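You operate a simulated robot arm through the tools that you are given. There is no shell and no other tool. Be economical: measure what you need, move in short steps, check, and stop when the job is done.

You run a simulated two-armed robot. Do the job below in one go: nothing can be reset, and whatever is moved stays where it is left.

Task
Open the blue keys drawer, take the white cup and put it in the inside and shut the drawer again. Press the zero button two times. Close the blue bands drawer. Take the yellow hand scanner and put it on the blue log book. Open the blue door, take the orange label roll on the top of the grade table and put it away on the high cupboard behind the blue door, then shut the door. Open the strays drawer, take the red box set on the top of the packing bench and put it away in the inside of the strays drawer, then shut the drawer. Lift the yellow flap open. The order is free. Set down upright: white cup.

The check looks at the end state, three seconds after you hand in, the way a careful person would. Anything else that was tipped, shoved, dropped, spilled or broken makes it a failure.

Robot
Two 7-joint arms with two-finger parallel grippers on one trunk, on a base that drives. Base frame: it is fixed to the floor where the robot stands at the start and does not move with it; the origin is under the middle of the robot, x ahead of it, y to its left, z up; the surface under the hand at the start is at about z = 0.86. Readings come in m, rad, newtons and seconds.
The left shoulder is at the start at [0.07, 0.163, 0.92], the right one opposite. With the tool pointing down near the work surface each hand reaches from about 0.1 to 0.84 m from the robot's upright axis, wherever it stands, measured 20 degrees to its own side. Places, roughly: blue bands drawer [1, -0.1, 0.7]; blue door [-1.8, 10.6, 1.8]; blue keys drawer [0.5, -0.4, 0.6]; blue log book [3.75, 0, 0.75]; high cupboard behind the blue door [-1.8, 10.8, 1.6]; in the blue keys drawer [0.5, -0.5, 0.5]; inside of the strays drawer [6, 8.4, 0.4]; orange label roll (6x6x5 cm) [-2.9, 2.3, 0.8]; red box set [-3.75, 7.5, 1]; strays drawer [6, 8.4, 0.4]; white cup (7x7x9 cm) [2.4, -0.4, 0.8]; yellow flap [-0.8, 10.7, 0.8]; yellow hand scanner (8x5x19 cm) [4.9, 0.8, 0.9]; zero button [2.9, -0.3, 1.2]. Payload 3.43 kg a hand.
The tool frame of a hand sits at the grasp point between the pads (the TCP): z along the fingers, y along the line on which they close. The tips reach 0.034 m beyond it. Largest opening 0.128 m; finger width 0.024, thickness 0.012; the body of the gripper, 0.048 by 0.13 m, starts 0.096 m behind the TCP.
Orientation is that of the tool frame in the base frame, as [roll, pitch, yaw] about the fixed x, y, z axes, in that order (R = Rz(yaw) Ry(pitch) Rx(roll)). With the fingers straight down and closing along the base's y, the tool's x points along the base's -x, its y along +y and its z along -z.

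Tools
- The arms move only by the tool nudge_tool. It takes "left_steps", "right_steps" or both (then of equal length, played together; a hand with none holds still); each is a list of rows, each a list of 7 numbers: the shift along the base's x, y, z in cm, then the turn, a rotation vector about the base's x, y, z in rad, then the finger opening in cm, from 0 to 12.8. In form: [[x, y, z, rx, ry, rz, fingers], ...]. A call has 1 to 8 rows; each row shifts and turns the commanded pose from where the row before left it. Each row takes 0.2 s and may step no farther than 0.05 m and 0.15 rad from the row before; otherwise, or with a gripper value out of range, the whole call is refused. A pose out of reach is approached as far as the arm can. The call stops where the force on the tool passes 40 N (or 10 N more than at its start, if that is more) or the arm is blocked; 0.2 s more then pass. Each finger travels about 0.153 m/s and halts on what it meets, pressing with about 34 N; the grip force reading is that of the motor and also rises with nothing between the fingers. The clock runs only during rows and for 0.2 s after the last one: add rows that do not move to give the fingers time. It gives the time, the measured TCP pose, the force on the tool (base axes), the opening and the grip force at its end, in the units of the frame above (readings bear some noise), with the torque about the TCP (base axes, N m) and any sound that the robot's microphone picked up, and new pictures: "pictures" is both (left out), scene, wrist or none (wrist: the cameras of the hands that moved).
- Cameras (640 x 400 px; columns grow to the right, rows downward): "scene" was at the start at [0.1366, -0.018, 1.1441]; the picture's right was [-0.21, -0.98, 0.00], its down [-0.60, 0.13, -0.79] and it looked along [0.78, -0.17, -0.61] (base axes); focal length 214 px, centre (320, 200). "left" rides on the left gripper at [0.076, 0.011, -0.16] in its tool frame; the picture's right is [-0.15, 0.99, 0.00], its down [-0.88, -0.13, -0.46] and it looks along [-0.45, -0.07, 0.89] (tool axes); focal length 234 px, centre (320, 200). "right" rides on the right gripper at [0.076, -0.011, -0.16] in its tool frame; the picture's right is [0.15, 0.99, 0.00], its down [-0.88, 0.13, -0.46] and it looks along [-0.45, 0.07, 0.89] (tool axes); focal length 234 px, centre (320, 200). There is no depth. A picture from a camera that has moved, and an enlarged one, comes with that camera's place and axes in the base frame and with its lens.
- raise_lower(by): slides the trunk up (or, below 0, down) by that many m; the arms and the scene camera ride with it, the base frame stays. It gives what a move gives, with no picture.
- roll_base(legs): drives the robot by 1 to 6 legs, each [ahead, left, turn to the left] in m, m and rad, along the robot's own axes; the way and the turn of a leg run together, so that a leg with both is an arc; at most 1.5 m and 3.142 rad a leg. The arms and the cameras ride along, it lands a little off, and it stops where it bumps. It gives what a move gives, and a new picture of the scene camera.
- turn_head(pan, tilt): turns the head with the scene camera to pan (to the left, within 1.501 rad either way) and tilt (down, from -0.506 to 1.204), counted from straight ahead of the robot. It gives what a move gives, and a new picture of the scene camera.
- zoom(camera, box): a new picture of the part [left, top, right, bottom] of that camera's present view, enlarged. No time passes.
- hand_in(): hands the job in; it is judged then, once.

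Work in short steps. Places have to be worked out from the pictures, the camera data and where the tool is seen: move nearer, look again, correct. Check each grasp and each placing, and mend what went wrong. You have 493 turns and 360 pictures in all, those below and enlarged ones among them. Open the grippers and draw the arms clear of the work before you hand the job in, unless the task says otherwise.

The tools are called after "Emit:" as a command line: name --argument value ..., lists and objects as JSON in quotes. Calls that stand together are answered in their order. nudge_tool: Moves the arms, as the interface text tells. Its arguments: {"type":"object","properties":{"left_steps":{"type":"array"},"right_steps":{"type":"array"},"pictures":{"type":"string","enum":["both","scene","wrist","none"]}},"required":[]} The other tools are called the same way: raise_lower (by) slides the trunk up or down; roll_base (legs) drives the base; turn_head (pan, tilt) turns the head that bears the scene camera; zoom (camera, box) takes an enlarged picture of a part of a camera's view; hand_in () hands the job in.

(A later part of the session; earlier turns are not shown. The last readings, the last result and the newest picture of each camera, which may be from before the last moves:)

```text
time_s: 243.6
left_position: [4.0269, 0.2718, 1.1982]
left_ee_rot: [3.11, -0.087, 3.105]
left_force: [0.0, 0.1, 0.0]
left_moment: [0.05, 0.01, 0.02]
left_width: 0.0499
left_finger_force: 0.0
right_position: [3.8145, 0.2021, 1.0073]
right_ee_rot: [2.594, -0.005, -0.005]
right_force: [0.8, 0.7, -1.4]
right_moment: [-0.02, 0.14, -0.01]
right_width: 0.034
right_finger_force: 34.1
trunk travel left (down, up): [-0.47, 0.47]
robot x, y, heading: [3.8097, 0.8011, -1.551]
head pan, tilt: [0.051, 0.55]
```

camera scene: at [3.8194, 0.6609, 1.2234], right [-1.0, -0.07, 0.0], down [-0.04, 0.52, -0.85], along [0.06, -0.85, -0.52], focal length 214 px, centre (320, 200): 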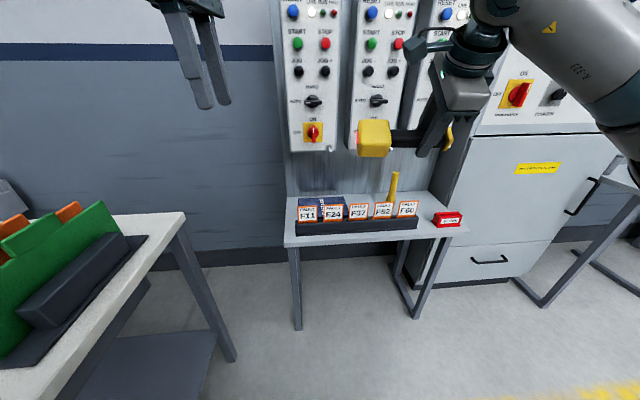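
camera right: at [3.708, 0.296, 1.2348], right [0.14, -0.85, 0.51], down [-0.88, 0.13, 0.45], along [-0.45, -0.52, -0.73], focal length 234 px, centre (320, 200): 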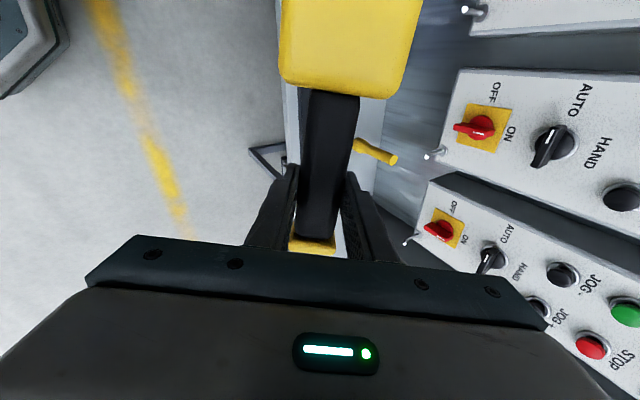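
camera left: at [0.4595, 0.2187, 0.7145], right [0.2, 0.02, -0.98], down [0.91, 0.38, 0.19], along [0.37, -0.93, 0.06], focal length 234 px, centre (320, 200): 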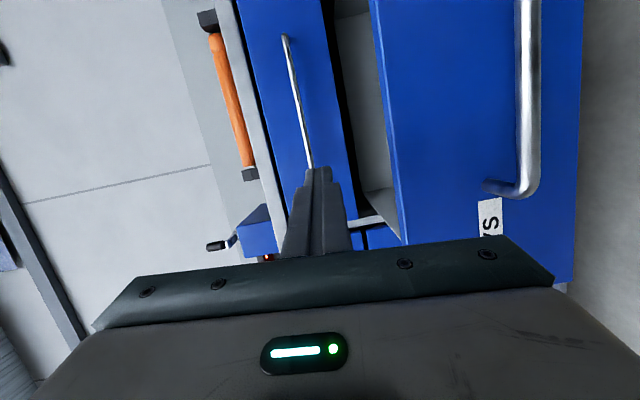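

Reachable. I drive 0.2 ahead, bringing the scanner above the card rack, and look.

Emit:
roll_base --legs '[[0.2, 0, -0.02]]'

Emit:
turn_head --pan 0.05 --tilt 0.8

Emit:
zoom --camera "right" --box '[0, 0, 640, 400]'

```text
time_s: 245.2
left_position: [4.0133, 0.0674, 1.1981]
left_ee_rot: [3.11, -0.087, 3.081]
left_force: [0.3, -0.1, -0.2]
left_moment: [0.03, 0.0, 0.01]
left_width: 0.05
left_finger_force: 0.0
right_position: [3.8017, 0.0026, 1.009]
right_ee_rot: [2.596, -0.004, -0.026]
right_force: [1.5, -0.4, -2.2]
right_moment: [0.01, 0.13, -0.02]
right_width: 0.0338
right_finger_force: 34.4
trunk travel left (down, up): [-0.47, 0.47]
robot x, y, heading: [3.8112, 0.6028, -1.575]
head pan, tilt: [0.051, 0.55]
camera scene: at [3.8175, 0.4603, 1.2233], right [-1.0, -0.05, 0.0], down [-0.02, 0.52, -0.85], along [0.04, -0.85, -0.52], focal length 214 px, centre (320, 200)
```

scene: 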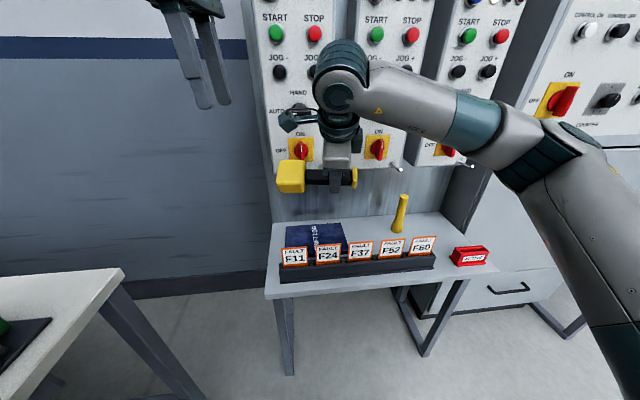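

```text
time_s: 246.0
left_position: [4.0147, 0.0679, 1.1998]
left_ee_rot: [3.111, -0.087, 3.082]
left_force: [-0.5, -0.3, -0.3]
left_moment: [0.0, -0.01, -0.02]
left_width: 0.05
left_finger_force: 0.1
right_position: [3.8004, 0.0033, 1.0089]
right_ee_rot: [2.596, -0.006, -0.027]
right_force: [-0.5, 0.2, -1.4]
right_moment: [0.01, 0.15, -0.02]
right_width: 0.0337
right_finger_force: 34.2
trunk travel left (down, up): [-0.47, 0.47]
robot x, y, heading: [3.8137, 0.6016, -1.573]
head pan, tilt: [0.051, 0.799]
camera scene: at [3.8171, 0.4704, 1.2021], right [-1.0, -0.05, 0.0], down [-0.03, 0.72, -0.7], along [0.03, -0.7, -0.72], focal length 214 px, centre (320, 200)
```

scene: 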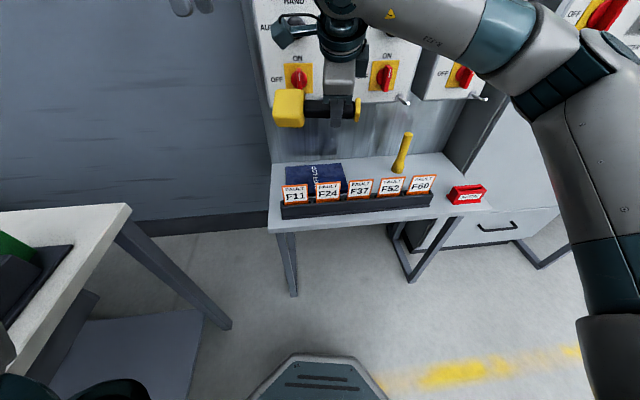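

```text
1.00 times, centred on (320, 200) of right (not enlarged: the box is as wide or as high as the picture)
camera zoom: at [3.8777, 0.0935, 1.1397], right [0.12, -0.85, 0.51], down [-0.88, 0.15, 0.45], along [-0.46, -0.51, -0.73], focal length 234 px, centre (320, 200)
```

zoom: 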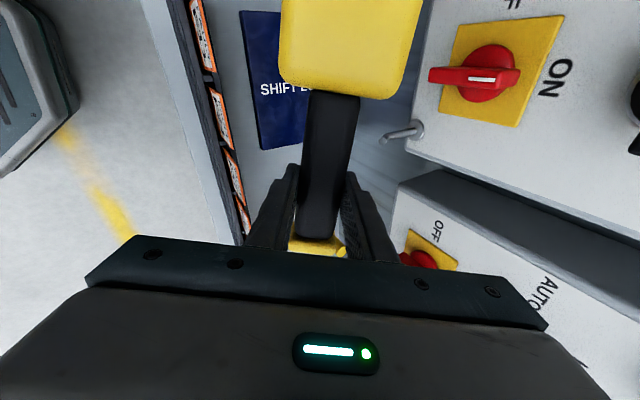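

Book front edge is at y≈-0.04, its middle near (3.85, -0.115); the rack's back edge at y≈0.02. I descend diagonally behind the cards.

Emit:
nudge_tool --right_steps '[[0, -1, -4, 0, 0, 0, 1], [0, -1.5, -4, 0, 0, 0, 1], [0, -1.5, -3, 0, 0, 0, 1], [0, -2, -2.5, 0, 0, 0, 1], [0, -2, -2.5, 0, 0, 0, 1]]' --pictures "both"

Emit:
zoom --camera "scene" --box '[240, 60, 480, 220]'

```text
time_s: 247.2
left_position: [4.0154, 0.0662, 1.1985]
left_ee_rot: [3.111, -0.087, 3.081]
left_force: [0.0, 0.8, 0.1]
left_moment: [0.0, 0.06, 0.03]
left_width: 0.05
left_finger_force: 0.0
right_position: [3.8033, -0.0775, 0.8487]
right_ee_rot: [2.598, -0.004, -0.025]
right_force: [-0.2, -0.4, -1.5]
right_moment: [0.06, 0.12, 0.01]
right_width: 0.0337
right_finger_force: 34.2
trunk travel left (down, up): [-0.47, 0.47]
robot x, y, heading: [3.8081, 0.6013, -1.573]
head pan, tilt: [0.051, 0.799]
camera scene: at [3.8171, 0.4694, 1.2019], right [-1.0, -0.05, 0.0], down [-0.03, 0.72, -0.7], along [0.03, -0.7, -0.72], focal length 214 px, centre (320, 200)
camera right: at [3.8795, 0.0118, 0.9789], right [0.12, -0.85, 0.51], down [-0.88, 0.15, 0.45], along [-0.46, -0.51, -0.73], focal length 234 px, centre (320, 200)
```

scene: 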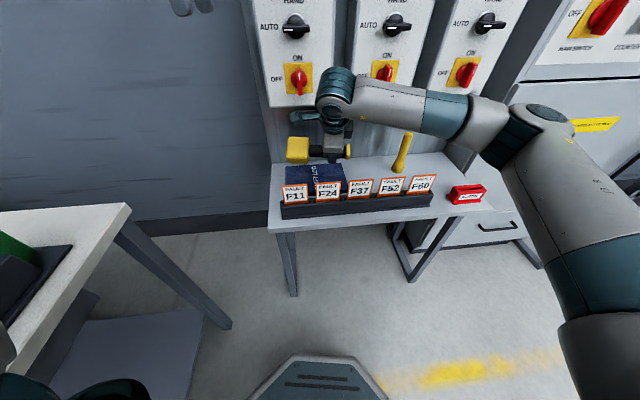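
right: 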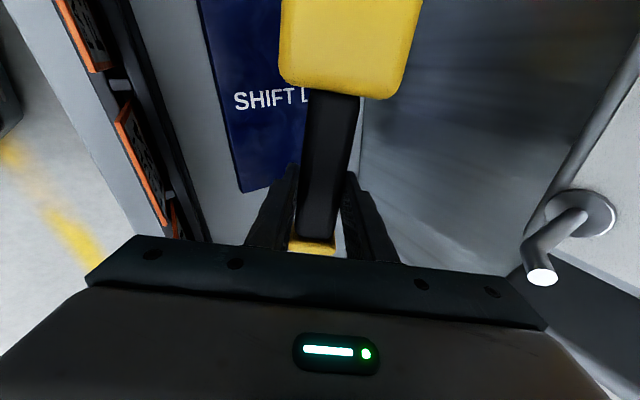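

```text
2.50 times, centred on (360, 140) of scene
camera zoom: at [3.8171, 0.4694, 1.2019], right [-1.0, -0.05, 0.0], down [-0.03, 0.72, -0.7], along [0.03, -0.7, -0.72], focal length 536 px, centre (220, 350)
```

zoom: 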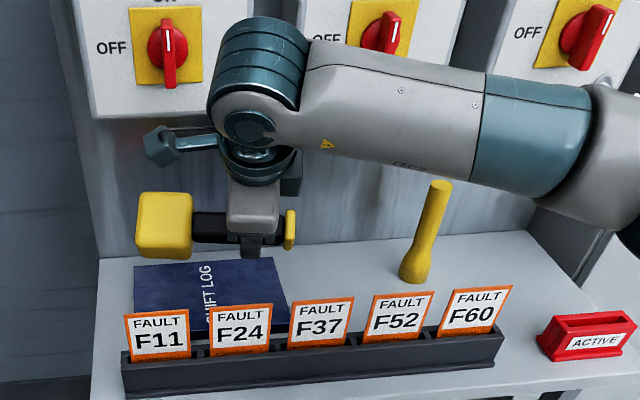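

A metal rod near my palm's wall side: I go straight down first, then in, then down to contact.

Emit:
nudge_tool --right_steps '[[0, 0, -3, 0, 0, 0, 1], [0, -0.5, -2.8, 0, 0, 0, 1], [0, -1.5, -0.5, 0, 0, 0, 1], [0, -1.7, -0.5, 0, 0, 0, 1]]' --pictures "both"

Emit:
zoom --camera "scene" --box '[240, 60, 480, 220]'

```text
time_s: 248.2
left_position: [4.0147, 0.0668, 1.1994]
left_ee_rot: [3.11, -0.088, 3.082]
left_force: [0.0, -0.7, -0.3]
left_moment: [0.02, 0.0, 0.0]
left_width: 0.0501
left_finger_force: 0.1
right_position: [3.8006, -0.1152, 0.781]
right_ee_rot: [2.597, -0.004, -0.025]
right_force: [-0.5, 0.0, -1.2]
right_moment: [0.03, 0.12, -0.02]
right_width: 0.0337
right_finger_force: 33.4
trunk travel left (down, up): [-0.47, 0.47]
robot x, y, heading: [3.8151, 0.6004, -1.578]
head pan, tilt: [0.051, 0.799]
camera scene: at [3.8171, 0.4696, 1.2019], right [-1.0, -0.05, 0.0], down [-0.03, 0.72, -0.7], along [0.03, -0.7, -0.72], focal length 214 px, centre (320, 200)
camera right: at [3.8776, -0.0252, 0.911], right [0.12, -0.85, 0.51], down [-0.88, 0.15, 0.45], along [-0.46, -0.51, -0.73], focal length 234 px, centre (320, 200)
```

scene: 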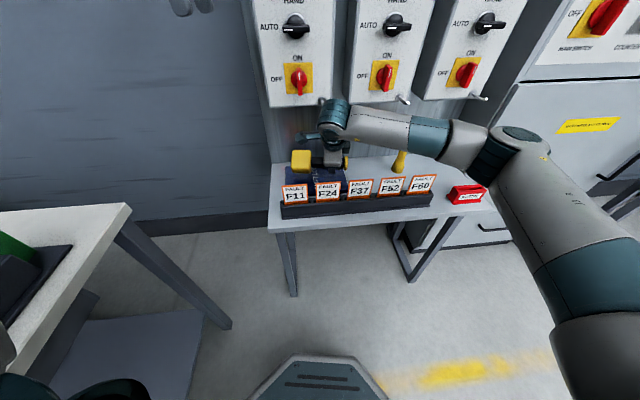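
right: 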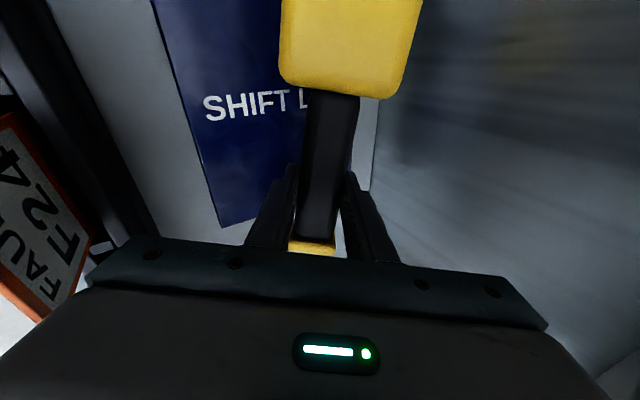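

```text
2.50 times, centred on (360, 140) of scene
camera zoom: at [3.8171, 0.4696, 1.2019], right [-1.0, -0.05, 0.0], down [-0.03, 0.72, -0.7], along [0.03, -0.7, -0.72], focal length 536 px, centre (220, 350)
```

zoom: 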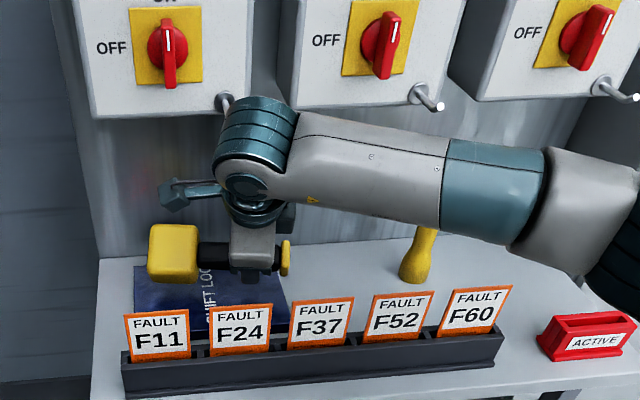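

Above the book. I lower slowly to contact.

Emit:
nudge_tool --right_steps '[[0, -0.3, -1, 0, 0, 0, 1], [0, 0, -1, 0, 0, 0, 1], [0, 0, -0.7, 0, 0, 0, 1], [0, 0, -0.7, 0, 0, 0, 1]]' --pictures "wrist"

```text
time_s: 249.1
left_position: [4.0143, 0.0698, 1.2]
left_ee_rot: [3.112, -0.085, 3.081]
left_force: [-0.9, -0.3, -0.2]
left_moment: [0.04, 0.01, 0.02]
left_width: 0.0501
left_finger_force: 0.1
right_position: [3.8004, -0.121, 0.7626]
right_ee_rot: [2.58, -0.014, -0.028]
right_force: [-2.7, 8.5, 18.9]
right_moment: [0.58, -0.33, 0.19]
right_width: 0.0338
right_finger_force: 34.6
trunk travel left (down, up): [-0.47, 0.47]
robot x, y, heading: [3.8139, 0.6049, -1.582]
head pan, tilt: [0.051, 0.799]
stopped in row 4 (right hand): the force on the tool passed its limit at 44 N (the readings are from after the stop); the commanded pose is now the measured one
camera right: at [3.8769, -0.0272, 0.8913], right [0.12, -0.84, 0.53], down [-0.88, 0.16, 0.44], along [-0.46, -0.52, -0.72], focal length 234 px, centre (320, 200)
```

right: 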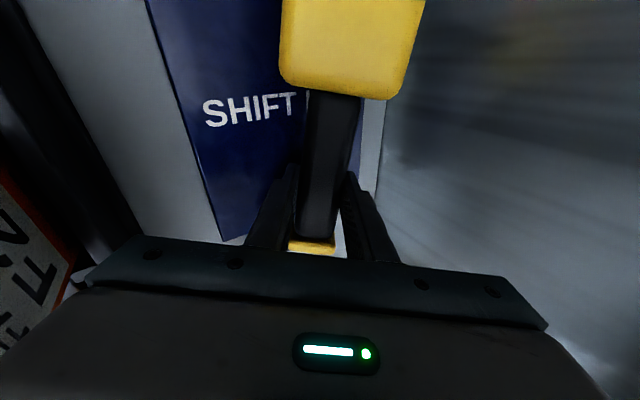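

The head rests on the book. I ease up 3 mm and open slowly.

Emit:
nudge_tool --right_steps '[[0, 0, 0.3, 0, 0, 0, 1], [0, 0, 0.1, 0, 0, 0, 3.6], [0, 0, 0.2, 0, 0, 0, 4.2], [0, 0, 0.2, 0, 0, 0, 5], [0, 0, 0.2, 0, 0, 0, 5.8]]' --pictures "both"

Emit:
zoom --camera "scene" --box '[240, 60, 480, 220]'

```text
time_s: 250.3
left_position: [4.0138, 0.0684, 1.1994]
left_ee_rot: [3.11, -0.084, 3.083]
left_force: [-0.2, 0.2, -0.3]
left_moment: [0.0, 0.02, -0.01]
left_width: 0.05
left_finger_force: 0.1
right_position: [3.7993, -0.1204, 0.7666]
right_ee_rot: [2.582, -0.011, -0.029]
right_force: [-1.3, -5.7, 9.1]
right_moment: [-0.14, 0.14, 0.03]
right_width: 0.0525
right_finger_force: 0.1
trunk travel left (down, up): [-0.47, 0.47]
robot x, y, heading: [3.8139, 0.602, -1.576]
head pan, tilt: [0.051, 0.799]
camera scene: at [3.8166, 0.4705, 1.2021], right [-1.0, -0.04, 0.0], down [-0.03, 0.72, -0.7], along [0.03, -0.7, -0.72], focal length 214 px, centre (320, 200)
camera right: at [3.8766, -0.0291, 0.8964], right [0.12, -0.84, 0.53], down [-0.88, 0.16, 0.45], along [-0.46, -0.51, -0.72], focal length 234 px, centre (320, 200)
```

scene: 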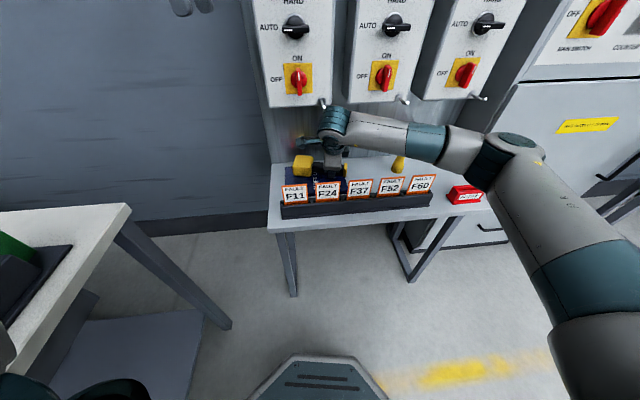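
right: 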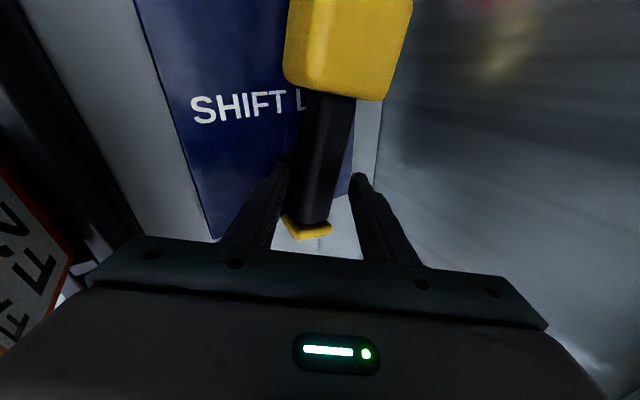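

```text
2.50 times, centred on (360, 140) of scene
camera zoom: at [3.8166, 0.4705, 1.2021], right [-1.0, -0.04, 0.0], down [-0.03, 0.72, -0.7], along [0.03, -0.7, -0.72], focal length 536 px, centre (220, 350)
```

zoom: 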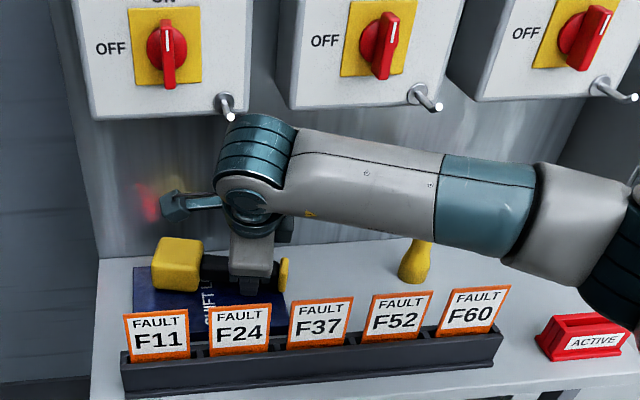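

The scanner has settled on the book. I withdraw along the tool axis.

Emit:
nudge_tool --right_steps '[[0, 0.5, 1, 0, 0, 0, 6], [0, 1, 1.8, 0, 0, 0, 6], [0, 1.5, 2.5, 0, 0, 0, 6], [0, 1.8, 3, 0, 0, 0, 6], [0, 2, 3.5, 0, 0, 0, 6], [0, 2, 4, 0, 0, 0, 6]]' --pictures "both"

Emit:
zoom --camera "scene" --box '[240, 60, 480, 220]'

```text
time_s: 251.7
left_position: [4.0137, 0.0688, 1.1996]
left_ee_rot: [3.112, -0.088, 3.083]
left_force: [1.0, -0.5, -0.2]
left_moment: [0.04, 0.0, -0.01]
left_width: 0.0502
left_finger_force: 0.1
right_position: [3.8007, -0.031, 0.9251]
right_ee_rot: [2.583, -0.01, -0.028]
right_force: [-0.5, -0.5, 0.3]
right_moment: [0.0, -0.04, 0.0]
right_width: 0.0599
right_finger_force: 0.1
trunk travel left (down, up): [-0.47, 0.47]
robot x, y, heading: [3.8111, 0.6016, -1.575]
head pan, tilt: [0.051, 0.799]
camera scene: at [3.8172, 0.4712, 1.2021], right [-1.0, -0.04, 0.0], down [-0.03, 0.72, -0.7], along [0.03, -0.7, -0.72], focal length 214 px, centre (320, 200)
camera right: at [3.8763, 0.0616, 1.0554], right [0.12, -0.84, 0.53], down [-0.88, 0.16, 0.45], along [-0.46, -0.52, -0.72], focal length 234 px, centre (320, 200)
```

scene: 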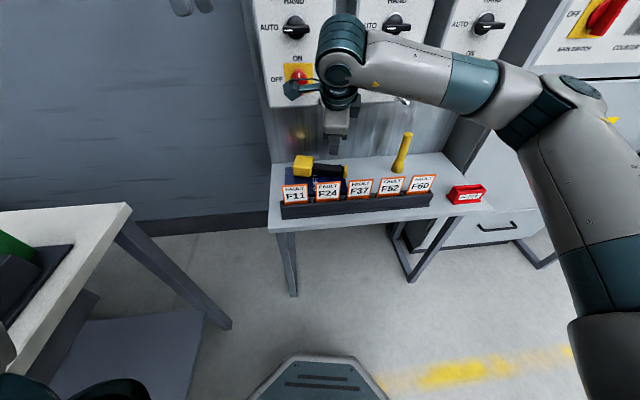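
right: 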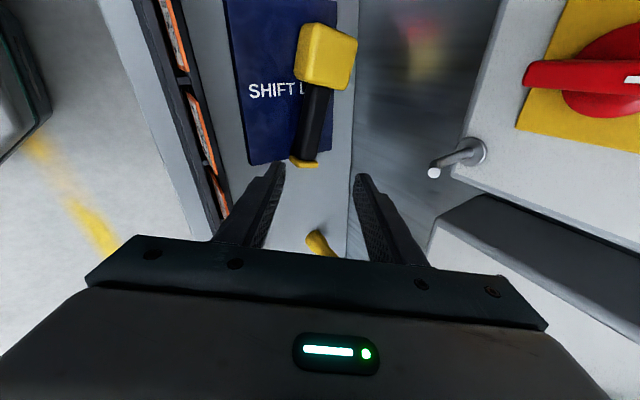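

```text
2.50 times, centred on (360, 140) of scene
camera zoom: at [3.8172, 0.4712, 1.2021], right [-1.0, -0.04, 0.0], down [-0.03, 0.72, -0.7], along [0.03, -0.7, -0.72], focal length 536 px, centre (220, 350)
```

zoom: 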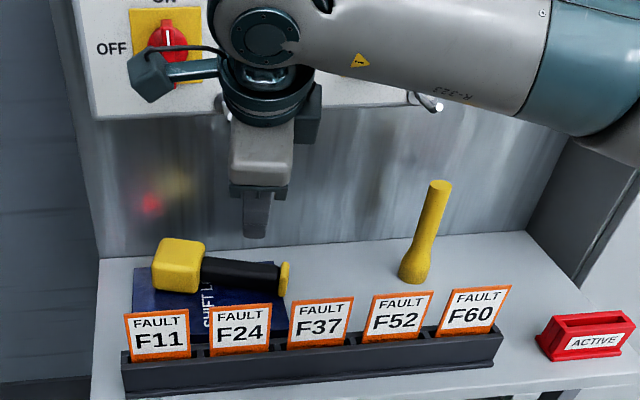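

The scanner lies steadily on the log book. I back away and return the right hand to neutral.

Emit:
roll_base --legs '[[-0.45, 0, 0]]'

Emit:
nudge_tool --right_steps '[[-3, 0, 2, 0.139, 0, 0, 6], [-3, 0, 2, 0.139, 0, 0, 6], [-3, 0, 2, 0.139, 0, 0, 6], [-3, 0, 2, 0.139, 0, 0, 6], [-3, 0, 0, 0, 0, 0.143, 6], [-3, 0, 0, 0, 0, 0.143, 6], [-3, 0, 0, 0, 0, 0.143, 6], [0, 0, 0, 0, 0, 0.143, 6]]' --pictures "none"

Emit:
nudge_tool --right_steps '[[0, 0, 0, 0, 0, 0.143, 6], [0, 0, 0, 0, 0, 0.143, 6], [0, 0, 0, 0, 0, 0.143, 6], [0, 0, 0, 0, 0, 0.143, 6], [0, 0, 0, 0, 0, 0.143, 6], [0, 0, 0, 0, 0, 0.143, 6], [0, 0, 0, 0, 0, 0.143, 6]]' --left_steps '[[0, 0, 0, 0, 0, -0.143, 6], [0, 0, 0, 0, 0, -0.143, 6], [0, 0, 0, 0, 0, -0.143, 6], [0, 0, 0, 0, 0, -0.143, 6], [0, 0, 0, 0, 0, -0.143, 6], [0, 0, 0, 0, 0, -0.143, 6], [0, 0, 0, 0, 0, -0.143, 6]]' --pictures "none"

Emit:
nudge_tool --left_steps '[[0, 0, 0, 0, 0, -0.143, 6], [0, 0, 0, 0, 0, -0.143, 6], [0, 0, 0, 0, 0, -0.143, 6], [0, 0, 0, 0, 0, -0.143, 6]]' --pictures "none"

```text
time_s: 254.4
left_position: [4.0154, 0.5044, 1.2]
left_ee_rot: [3.11, -0.085, 3.077]
left_force: [0.5, 0.6, 0.2]
left_moment: [-0.03, 0.01, 0.0]
left_width: 0.0502
left_finger_force: 0.0
right_position: [3.8009, 0.4051, 0.925]
right_ee_rot: [2.582, -0.01, -0.033]
right_force: [-0.2, 0.1, -0.4]
right_moment: [-0.01, 0.02, -0.02]
right_width: 0.06
right_finger_force: 0.1
trunk travel left (down, up): [-0.47, 0.47]
robot x, y, heading: [3.8159, 1.0358, -1.585]
head pan, tilt: [0.051, 0.799]
camera scene: at [3.8199, 0.9074, 1.2021], right [-1.0, -0.04, 0.0], down [-0.03, 0.72, -0.7], along [0.03, -0.7, -0.72], focal length 214 px, centre (320, 200)
```

scene: 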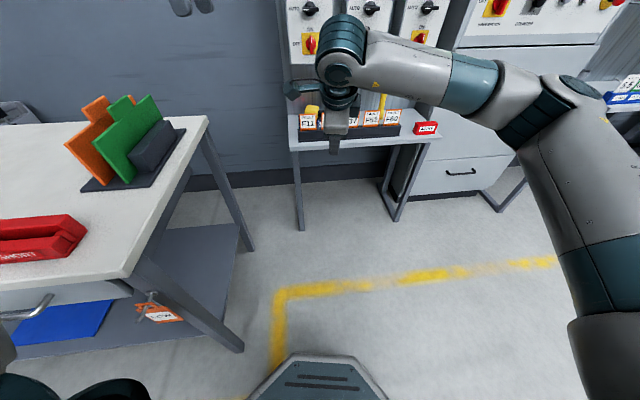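

```text
time_s: 256.2
left_position: [4.0154, 0.5041, 1.1998]
left_ee_rot: [3.109, -0.086, 3.08]
left_force: [0.4, 0.3, 0.1]
left_moment: [-0.02, 0.01, 0.03]
left_width: 0.05
left_finger_force: 0.0
right_position: [3.5925, 0.4049, 1.0033]
right_ee_rot: [3.139, 0.007, 0.54]
right_force: [0.4, 0.3, -0.7]
right_moment: [-0.01, -0.01, -0.01]
right_width: 0.0599
right_finger_force: 0.1
trunk travel left (down, up): [-0.47, 0.47]
robot x, y, heading: [3.8121, 1.0351, -1.58]
head pan, tilt: [0.051, 0.799]
```

```text
time_s: 257.8
left_position: [4.0164, 0.5036, 1.1994]
left_ee_rot: [3.111, -0.085, 2.076]
left_force: [-0.6, 0.3, 0.8]
left_moment: [0.0, 0.0, 0.0]
left_width: 0.0602
left_finger_force: 0.0
right_position: [3.5904, 0.4062, 1.0043]
right_ee_rot: [3.139, 0.007, 1.54]
right_force: [0.2, 0.0, -0.7]
right_moment: [-0.03, -0.01, 0.03]
right_width: 0.0599
right_finger_force: 0.1
trunk travel left (down, up): [-0.47, 0.47]
robot x, y, heading: [3.8165, 1.0371, -1.577]
head pan, tilt: [0.051, 0.799]
```

```text
time_s: 258.8
left_position: [4.0153, 0.5021, 1.1993]
left_ee_rot: [3.111, -0.088, 1.502]
left_force: [-0.3, 0.1, -0.1]
left_moment: [0.02, 0.0, 0.0]
left_width: 0.0599
left_finger_force: 0.1
right_position: [3.5903, 0.4052, 1.0047]
right_ee_rot: [3.139, 0.007, 1.537]
right_force: [-0.3, 0.0, 0.4]
right_moment: [-0.02, -0.01, 0.0]
right_width: 0.0598
right_finger_force: 0.0
trunk travel left (down, up): [-0.47, 0.47]
robot x, y, heading: [3.8176, 1.0367, -1.582]
head pan, tilt: [0.051, 0.799]
```

I turn to face -x and look down the hall.

Emit:
roll_base --legs '[[0, 0, -1.56]]'

Emit:
turn_head --pan 0.0 --tilt 0.2

Emit:
zoom --camera "scene" --box '[160, 100, 480, 300]'

```text
time_s: 263.0
left_position: [3.2786, 0.8429, 1.1995]
left_ee_rot: [3.109, -0.088, -0.076]
left_force: [-0.2, -0.9, -0.4]
left_moment: [-0.02, -0.01, 0.01]
left_width: 0.0599
left_finger_force: 0.0
right_position: [3.1845, 1.2701, 1.0039]
right_ee_rot: [3.14, 0.007, -0.042]
right_force: [0.5, 0.4, 1.3]
right_moment: [0.04, 0.03, -0.01]
right_width: 0.0601
right_finger_force: 0.1
trunk travel left (down, up): [-0.47, 0.47]
robot x, y, heading: [3.8146, 1.0376, 3.128]
head pan, tilt: [0.051, 0.799]
camera scene: at [3.6861, 1.0365, 1.202], right [-0.03, 1.0, 0.0], down [0.72, 0.02, -0.7], along [-0.7, -0.02, -0.72], focal length 214 px, centre (320, 200)
```

scene: 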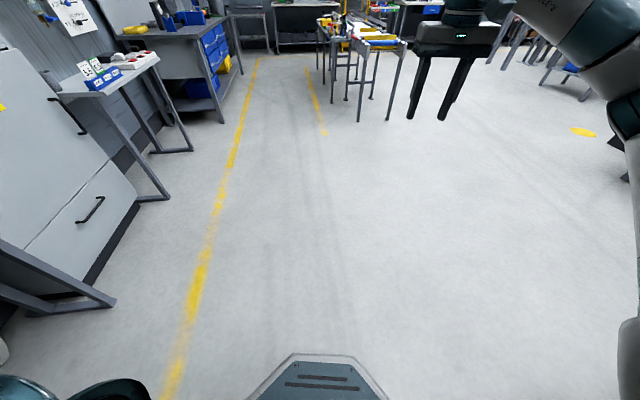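

```text
time_s: 264.0
left_position: [3.278, 0.843, 1.2003]
left_ee_rot: [3.11, -0.087, -0.075]
left_force: [-0.8, -0.1, -0.7]
left_moment: [0.02, -0.04, -0.02]
left_width: 0.06
left_finger_force: 0.0
right_position: [3.1858, 1.2693, 1.0039]
right_ee_rot: [3.14, 0.005, -0.042]
right_force: [-0.2, -0.3, -0.3]
right_moment: [0.0, -0.01, 0.03]
right_width: 0.0602
right_finger_force: 0.0
trunk travel left (down, up): [-0.47, 0.47]
robot x, y, heading: [3.8138, 1.0362, 3.123]
head pan, tilt: [0.0, 0.201]
camera scene: at [3.6736, 1.0406, 1.2556], right [0.02, 1.0, 0.0], down [0.2, 0.0, -0.98], along [-0.98, 0.02, -0.2], focal length 214 px, centre (320, 200)
```

scene: 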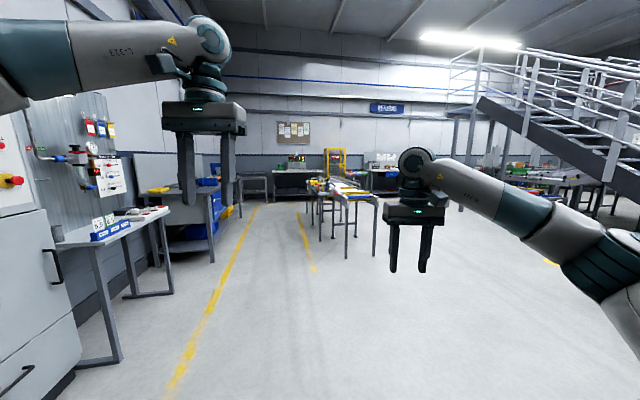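

```text
2.00 times, centred on (320, 200) of scene
camera zoom: at [3.6736, 1.0406, 1.2556], right [0.02, 1.0, 0.0], down [0.2, 0.0, -0.98], along [-0.98, 0.02, -0.2], focal length 429 px, centre (320, 200)
```

zoom: 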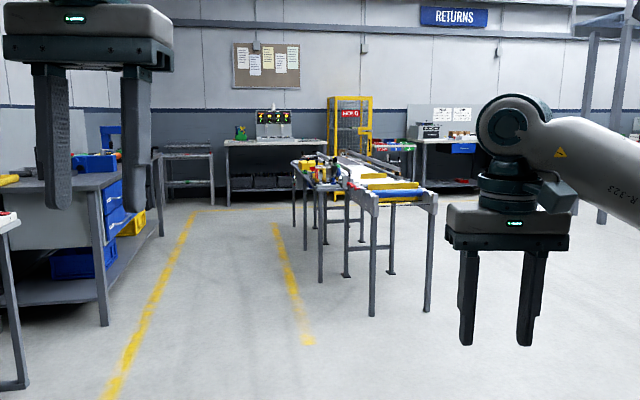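

The north side of the middle table is open floor. I shift right to y≈2.4 and drive west.

Emit:
roll_base --legs '[[0.3, -1.4, 0.015], [1.5, 0, 0], [1.5, 0, 0], [1.3, 0, 0]]'

Emit:
turn_head --pan 0.0 --tilt 0.3

```text
time_s: 268.8
left_position: [3.0802, 1.7988, 1.2013]
left_ee_rot: [3.109, -0.084, -0.095]
left_force: [-0.6, 1.3, -0.1]
left_moment: [-0.14, -0.06, -0.01]
left_width: 0.0602
left_finger_force: 0.1
right_position: [2.994, 2.2255, 1.0029]
right_ee_rot: [3.135, 0.005, -0.063]
right_force: [-0.3, 0.7, -0.8]
right_moment: [-0.13, -0.02, 0.01]
right_width: 0.0603
right_finger_force: 0.0
trunk travel left (down, up): [-0.47, 0.47]
robot x, y, heading: [3.6201, 1.9816, 3.108]
head pan, tilt: [0.0, 0.201]
stopped in leg 1: the robot was blocked; the commanded pose is now the measured one
camera scene: at [3.4778, 1.99, 1.2555], right [0.04, 1.0, 0.0], down [0.2, -0.01, -0.98], along [-0.98, 0.04, -0.2], focal length 214 px, centre (320, 200)
```

scene: 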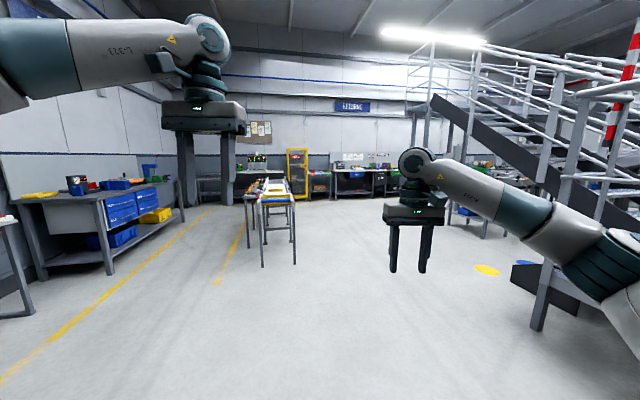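

```text
time_s: 269.5
left_position: [3.0809, 1.7934, 1.2005]
left_ee_rot: [3.111, -0.083, -0.092]
left_force: [-0.3, -0.2, -0.2]
left_moment: [0.02, 0.0, 0.02]
left_width: 0.0602
left_finger_force: 0.0
right_position: [2.9949, 2.2216, 1.0039]
right_ee_rot: [3.14, 0.008, -0.061]
right_force: [0.3, -0.1, -0.1]
right_moment: [0.03, 0.02, -0.01]
right_width: 0.0598
right_finger_force: 0.1
trunk travel left (down, up): [-0.47, 0.47]
robot x, y, heading: [3.6214, 1.9825, 3.103]
head pan, tilt: [0.0, 0.3]
camera scene: at [3.4788, 1.9845, 1.2464], right [0.04, 1.0, 0.0], down [0.3, -0.01, -0.96], along [-0.95, 0.04, -0.3], focal length 214 px, centre (320, 200)
```

scene: 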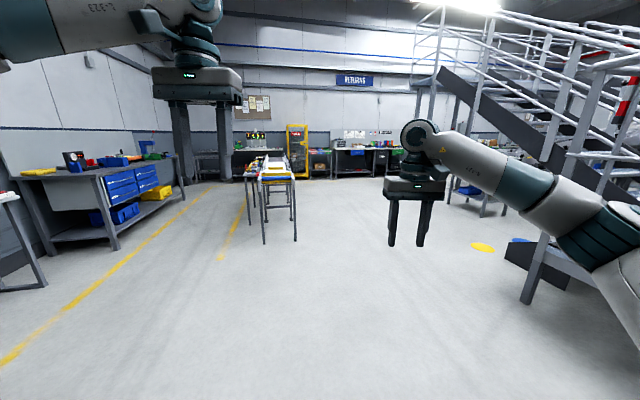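

Blocked by the conveyor on my right. I go west first, then shift right past it.

Emit:
roll_base --legs '[[0.8, 0.05, 0.03], [0.7, -0.6, 0], [1.4, 0, 0], [1.4, 0, 0]]'

Emit:
turn_head --pan 0.0 --tilt 0.3

```text
time_s: 291.3
left_position: [-1.2031, 2.3908, 1.2017]
left_ee_rot: [3.112, -0.084, -0.081]
left_force: [0.0, 0.3, -0.4]
left_moment: [0.02, 0.03, -0.03]
left_width: 0.0599
left_finger_force: 0.1
right_position: [-1.2935, 2.8175, 1.0046]
right_ee_rot: [3.139, 0.007, -0.046]
right_force: [-0.4, 0.5, 0.6]
right_moment: [0.05, -0.02, 0.02]
right_width: 0.0597
right_finger_force: 0.0
trunk travel left (down, up): [-0.47, 0.47]
robot x, y, heading: [-0.6642, 2.5839, 3.117]
head pan, tilt: [0.0, 0.3]
camera scene: at [-0.8075, 2.5869, 1.2464], right [0.02, 1.0, 0.0], down [0.3, -0.01, -0.96], along [-0.95, 0.02, -0.3], focal length 214 px, centre (320, 200)
```

scene: 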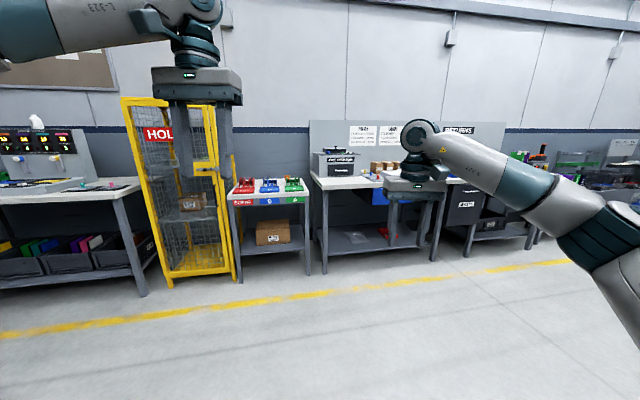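

```text
time_s: 291.9
left_position: [-1.2028, 2.392, 1.2024]
left_ee_rot: [3.111, -0.085, -0.08]
left_force: [-0.8, 0.0, 0.4]
left_moment: [0.0, 0.03, -0.04]
left_width: 0.0602
left_finger_force: 0.0
right_position: [-1.294, 2.8175, 1.0042]
right_ee_rot: [3.14, 0.007, -0.045]
right_force: [-0.7, 0.0, -0.6]
right_moment: [-0.03, 0.01, -0.02]
right_width: 0.0602
right_finger_force: 0.0
trunk travel left (down, up): [-0.47, 0.47]
robot x, y, heading: [-0.6686, 2.5828, 3.118]
head pan, tilt: [0.0, 0.3]
camera scene: at [-0.8073, 2.5869, 1.2464], right [0.02, 1.0, 0.0], down [0.3, -0.01, -0.96], along [-0.95, 0.02, -0.3], focal length 214 px, centre (320, 200)
```

scene: 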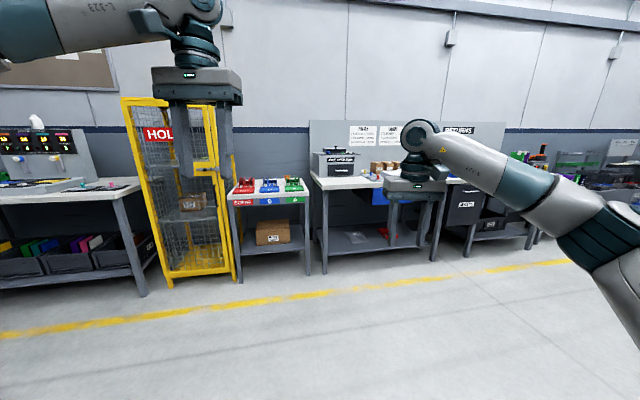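

The small table with red/blue/green items seems the grade table. I zoom.

Emit:
zoom --camera "scene" --box '[220, 140, 420, 260]'

```text
3.20 times, centred on (320, 200) of scene
camera zoom: at [-0.8073, 2.5869, 1.2464], right [0.02, 1.0, 0.0], down [0.3, -0.01, -0.96], along [-0.95, 0.02, -0.3], focal length 686 px, centre (320, 200)
```

zoom: 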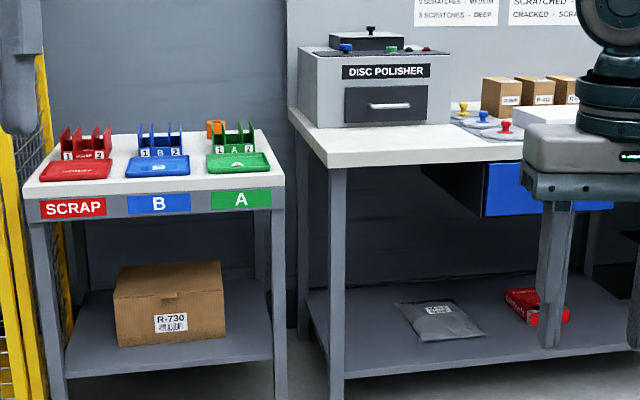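

The orange roll stands behind the racks at about (-2.86, 2.31). I raise the right hand above the polisher's height and approach with the left hand in line.

Emit:
nudge_tool --right_steps '[[0, 0, 4, 0, 0, 0, 6], [0, 0, 4, 0, 0, 0, 6], [0, 0, 4, 0, 0, 0, 6], [0, 0, 4, 0, 0, 0, 6], [0, 0, 4, 0, 0, 0, 6], [0, 0, 4, 0, 0, 0, 6]]' --pictures "none"

Emit:
roll_base --legs '[[1.45, 0.08, 0.02]]'

Emit:
turn_head --pan 0.2 --tilt 0.7

```text
time_s: 293.3
left_position: [-1.2008, 2.3865, 1.2012]
left_ee_rot: [3.116, -0.081, -0.079]
left_force: [-0.9, -0.7, -0.2]
left_moment: [0.03, 0.01, -0.02]
left_width: 0.0598
left_finger_force: 0.0
right_position: [-1.2912, 2.8115, 1.2457]
right_ee_rot: [3.138, 0.012, -0.045]
right_force: [0.5, -1.1, 0.0]
right_moment: [0.09, 0.02, -0.01]
right_width: 0.0598
right_finger_force: 0.1
trunk travel left (down, up): [-0.47, 0.47]
robot x, y, heading: [-0.6648, 2.5845, 3.122]
head pan, tilt: [0.0, 0.3]
```

```text
time_s: 300.4
left_position: [-2.6244, 2.3447, 1.2017]
left_ee_rot: [3.113, -0.085, -0.079]
left_force: [0.1, 1.2, 0.3]
left_moment: [-0.01, -0.01, 0.0]
left_width: 0.06
left_finger_force: 0.0
right_position: [-2.7146, 2.7683, 1.2433]
right_ee_rot: [3.139, 0.008, -0.045]
right_force: [-0.6, -0.2, 0.4]
right_moment: [-0.03, -0.01, 0.02]
right_width: 0.0601
right_finger_force: 0.2
trunk travel left (down, up): [-0.47, 0.47]
robot x, y, heading: [-2.0868, 2.5402, 3.116]
head pan, tilt: [0.0, 0.3]
camera scene: at [-2.2295, 2.5405, 1.2464], right [0.02, 1.0, 0.0], down [0.3, -0.01, -0.96], along [-0.95, 0.02, -0.3], focal length 214 px, centre (320, 200)
```

scene: 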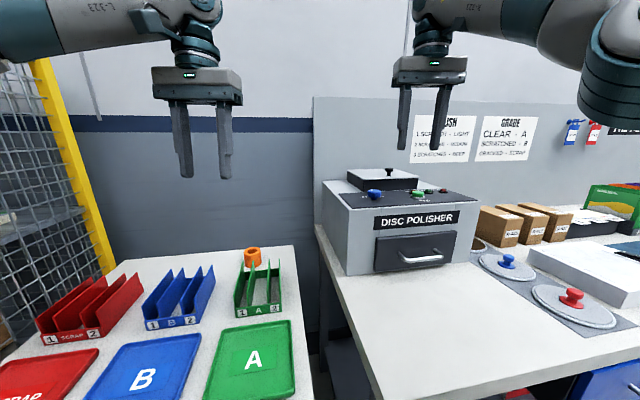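

```text
time_s: 301.3
left_position: [-2.6236, 2.3449, 1.2019]
left_ee_rot: [3.11, -0.082, -0.077]
left_force: [-0.8, 0.5, -0.2]
left_moment: [-0.03, 0.0, -0.01]
left_width: 0.0599
left_finger_force: 0.1
right_position: [-2.7153, 2.7688, 1.2433]
right_ee_rot: [3.137, 0.009, -0.045]
right_force: [0.1, 0.4, -0.2]
right_moment: [0.0, -0.03, 0.0]
right_width: 0.0601
right_finger_force: 0.1
trunk travel left (down, up): [-0.47, 0.47]
robot x, y, heading: [-2.0851, 2.5374, 3.12]
head pan, tilt: [0.201, 0.7]
camera scene: at [-2.2196, 2.5234, 1.2104], right [-0.18, 0.98, 0.0], down [0.63, 0.11, -0.77], along [-0.75, -0.13, -0.64], focal length 214 px, centre (320, 200)
```

scene: 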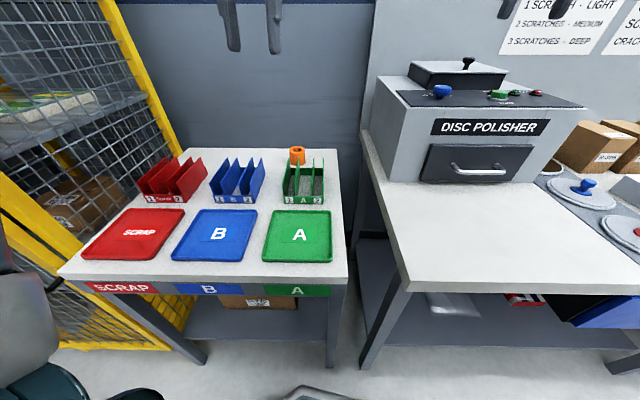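

I look from the left wrist before the final approach.

Emit:
nudge_tool --left_steps '[[-3, -1, 0, 0, 0.1, 0.03, 9], [-3, -1, -2, 0, 0.1, 0.03, 9], [-3, -1, -3, 0, 0.1, 0.02, 9], [-3, 0, -3, 0, 0.1, 0, 9]]' --pictures "both"

```text
time_s: 302.3
left_position: [-2.7429, 2.3149, 1.1216]
left_ee_rot: [3.101, 0.317, 0.002]
left_force: [-0.7, -0.1, 0.6]
left_moment: [-0.01, 0.01, 0.0]
left_width: 0.09
left_finger_force: 0.0
right_position: [-2.7166, 2.7677, 1.2433]
right_ee_rot: [3.14, 0.008, -0.045]
right_force: [-0.4, -0.2, -0.5]
right_moment: [0.02, 0.0, -0.04]
right_width: 0.0598
right_finger_force: 0.1
trunk travel left (down, up): [-0.47, 0.47]
robot x, y, heading: [-2.0902, 2.5367, 3.119]
head pan, tilt: [0.201, 0.7]
camera scene: at [-2.2209, 2.5228, 1.2102], right [-0.18, 0.98, 0.0], down [0.64, 0.11, -0.76], along [-0.75, -0.13, -0.65], focal length 214 px, centre (320, 200)
camera left: at [-2.6233, 2.3101, 1.249], right [-0.12, -0.99, 0.08], down [-0.7, 0.15, 0.7], along [-0.71, 0.03, -0.71], focal length 234 px, centre (320, 200)
```

scene: 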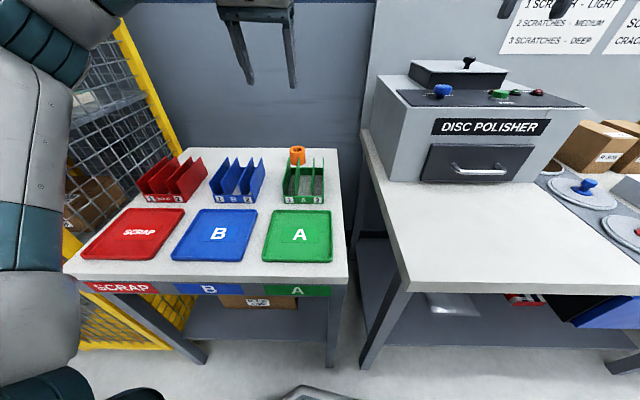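
left: 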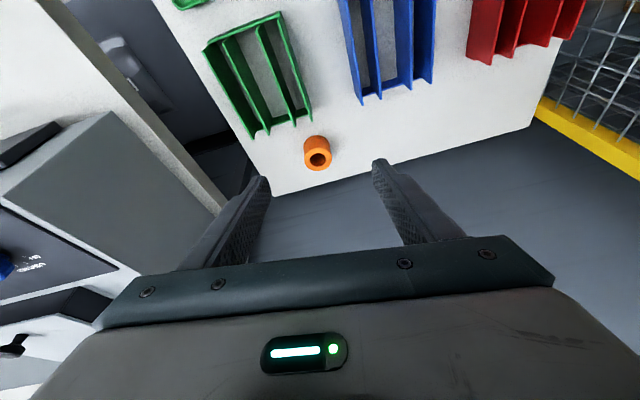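

Roll top centre is at about (-2.89, 2.32, 0.85). I descend along the leaning axis.

Emit:
nudge_tool --left_steps '[[-3, 0.2, -4, 0, 0, 0, 9], [-2.5, 0.2, -4, 0, 0, 0, 9], [-2, 0, -4, 0, 0, 0, 9], [-2, 0, -4, 0, 0, 0, 9]]' --pictures "wrist"

```text
time_s: 303.3
left_position: [-2.839, 2.3196, 0.9601]
left_ee_rot: [3.102, 0.317, 0.003]
left_force: [0.0, 0.0, -0.2]
left_moment: [0.01, -0.03, 0.02]
left_width: 0.0901
left_finger_force: 0.1
right_position: [-2.7164, 2.7681, 1.2428]
right_ee_rot: [3.141, 0.008, -0.048]
right_force: [-0.1, 0.2, -0.3]
right_moment: [-0.01, -0.04, -0.01]
right_width: 0.0602
right_finger_force: 0.0
trunk travel left (down, up): [-0.47, 0.47]
robot x, y, heading: [-2.0881, 2.5354, 3.115]
head pan, tilt: [0.201, 0.7]
camera left: at [-2.719, 2.3138, 1.0885], right [-0.13, -0.99, 0.08], down [-0.7, 0.15, 0.7], along [-0.71, 0.03, -0.71], focal length 234 px, centre (320, 200)
```

left: 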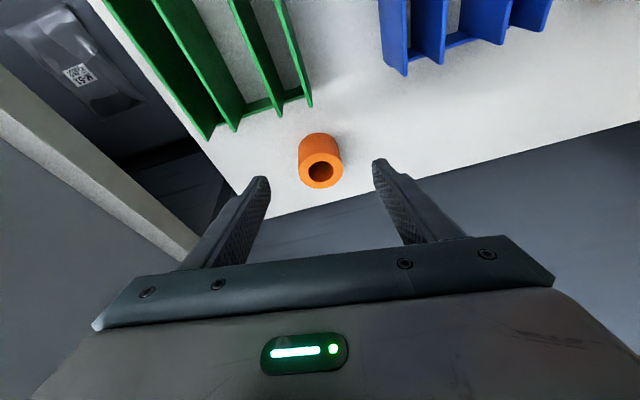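

Well centred. I continue down to the roll.

Emit:
nudge_tool --left_steps '[[-1.7, -0.1, -3.2, 0, 0, 0, 9], [-1.6, -0.1, -3.2, 0, 0, 0, 9], [-1.5, 0, -3.2, 0, 0, 0, 9], [-1.2, 0, -2, 0, 0, 0, 9]]' --pictures "both"

```text
time_s: 304.3
left_position: [-2.8994, 2.3182, 0.8462]
left_ee_rot: [3.101, 0.317, 0.0]
left_force: [-0.7, 0.0, -0.2]
left_moment: [0.01, 0.01, 0.01]
left_width: 0.09
left_finger_force: 0.0
right_position: [-2.7158, 2.7683, 1.2436]
right_ee_rot: [3.138, 0.007, -0.046]
right_force: [0.7, 0.3, 1.1]
right_moment: [-0.02, -0.03, 0.01]
right_width: 0.0599
right_finger_force: 0.1
trunk travel left (down, up): [-0.47, 0.47]
robot x, y, heading: [-2.0862, 2.5381, 3.122]
head pan, tilt: [0.201, 0.7]
camera scene: at [-2.2202, 2.5234, 1.2102], right [-0.18, 0.98, 0.0], down [0.63, 0.11, -0.76], along [-0.75, -0.13, -0.64], focal length 214 px, centre (320, 200)
camera left: at [-2.7784, 2.3121, 0.9735], right [-0.13, -0.99, 0.08], down [-0.7, 0.15, 0.7], along [-0.71, 0.03, -0.71], focal length 234 px, centre (320, 200)
```

scene: 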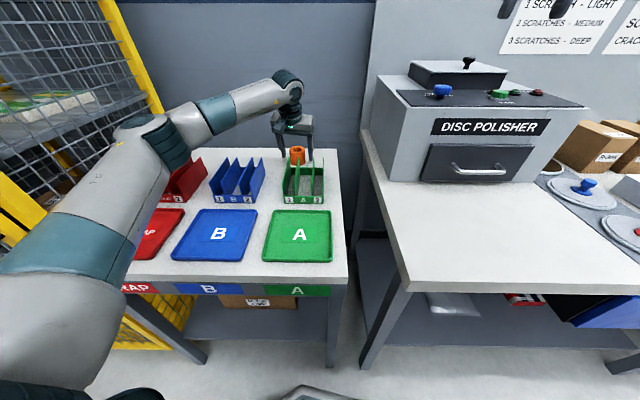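
left: 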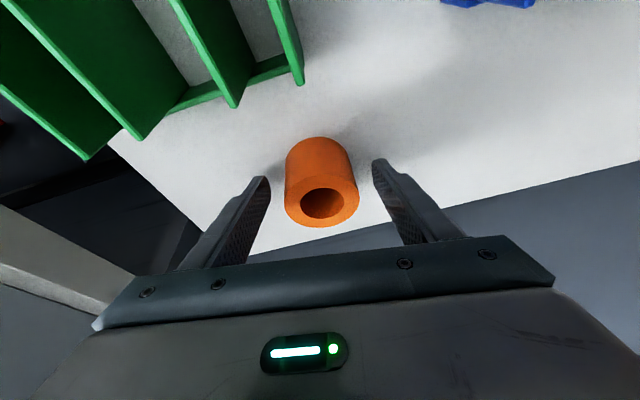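

The roll is between the fingers. Down 2.5 cm and close.

Emit:
nudge_tool --left_steps '[[0, 0, -1.5, 0, 0, 0, 9], [0, 0, -1.2, 0, 0, 0, 9], [0, 0, 0, 0, 0, 0, 6], [0, 0, 0, 0, 0, 0, 4], [0, 0, 0, 0, 0, 0, 3], [0, 0, 0, 0, 0, 0, 3]]' --pictures "wrist"

```text
time_s: 304.9
left_position: [-2.8983, 2.3172, 0.8367]
left_ee_rot: [3.112, 0.338, 0.005]
left_force: [13.8, -1.5, 20.1]
left_moment: [0.88, -0.54, -0.68]
left_width: 0.0887
left_finger_force: 0.0
right_position: [-2.7134, 2.768, 1.246]
right_ee_rot: [3.139, 0.01, -0.044]
right_force: [0.5, 0.2, 0.3]
right_moment: [0.02, -0.08, 0.0]
right_width: 0.06
right_finger_force: 0.0
trunk travel left (down, up): [-0.47, 0.47]
robot x, y, heading: [-2.0871, 2.5376, 3.112]
head pan, tilt: [0.201, 0.7]
stopped in row 2 (left hand): the force on the tool passed its limit at 46 N (the readings are from after the stop); the commanded pose is now the measured one
camera left: at [-2.7755, 2.3121, 0.9624], right [-0.12, -0.99, 0.08], down [-0.68, 0.14, 0.72], along [-0.72, 0.04, -0.69], focal length 234 px, centre (320, 200)
```

left: 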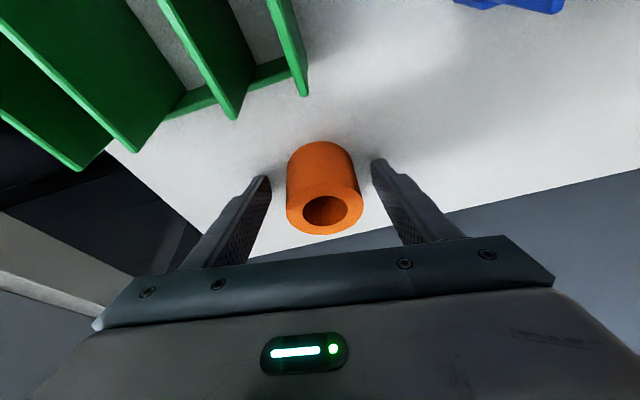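

Fingertips touched the table. I lift 4 mm and close on the roll.

Emit:
nudge_tool --left_steps '[[0, 0, 0.4, 0, 0, 0, 8], [0, 0, 0, 0, 0, 0, 6], [0, 0, 0, 0, 0, 0, 4], [0, 0, 0, 0, 0, 0, 3], [0, 0, 0, 0, 0, 0, 3]]' --pictures "wrist"

```text
time_s: 306.1
left_position: [-2.8994, 2.3179, 0.836]
left_ee_rot: [3.108, 0.335, 0.005]
left_force: [-3.0, -0.5, 10.2]
left_moment: [0.32, 0.17, 0.08]
left_width: 0.0565
left_finger_force: 34.6
right_position: [-2.7137, 2.768, 1.245]
right_ee_rot: [3.138, 0.008, -0.046]
right_force: [0.4, 0.0, 0.8]
right_moment: [0.02, -0.04, 0.01]
right_width: 0.0601
right_finger_force: 0.0
trunk travel left (down, up): [-0.47, 0.47]
robot x, y, heading: [-2.09, 2.5365, 3.125]
head pan, tilt: [0.201, 0.7]
camera left: at [-2.7772, 2.3123, 0.9626], right [-0.12, -0.99, 0.08], down [-0.68, 0.14, 0.72], along [-0.72, 0.03, -0.69], focal length 234 px, centre (320, 200)
```

left: 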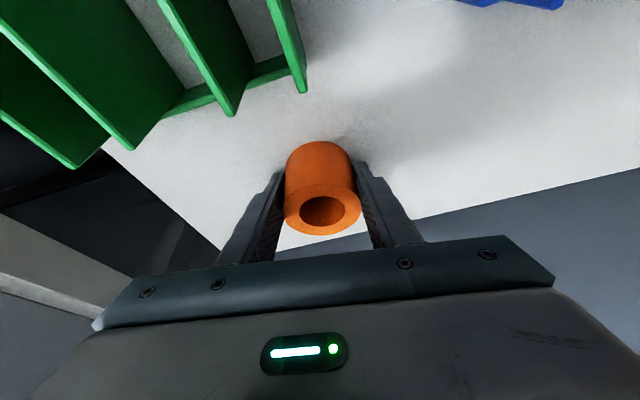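

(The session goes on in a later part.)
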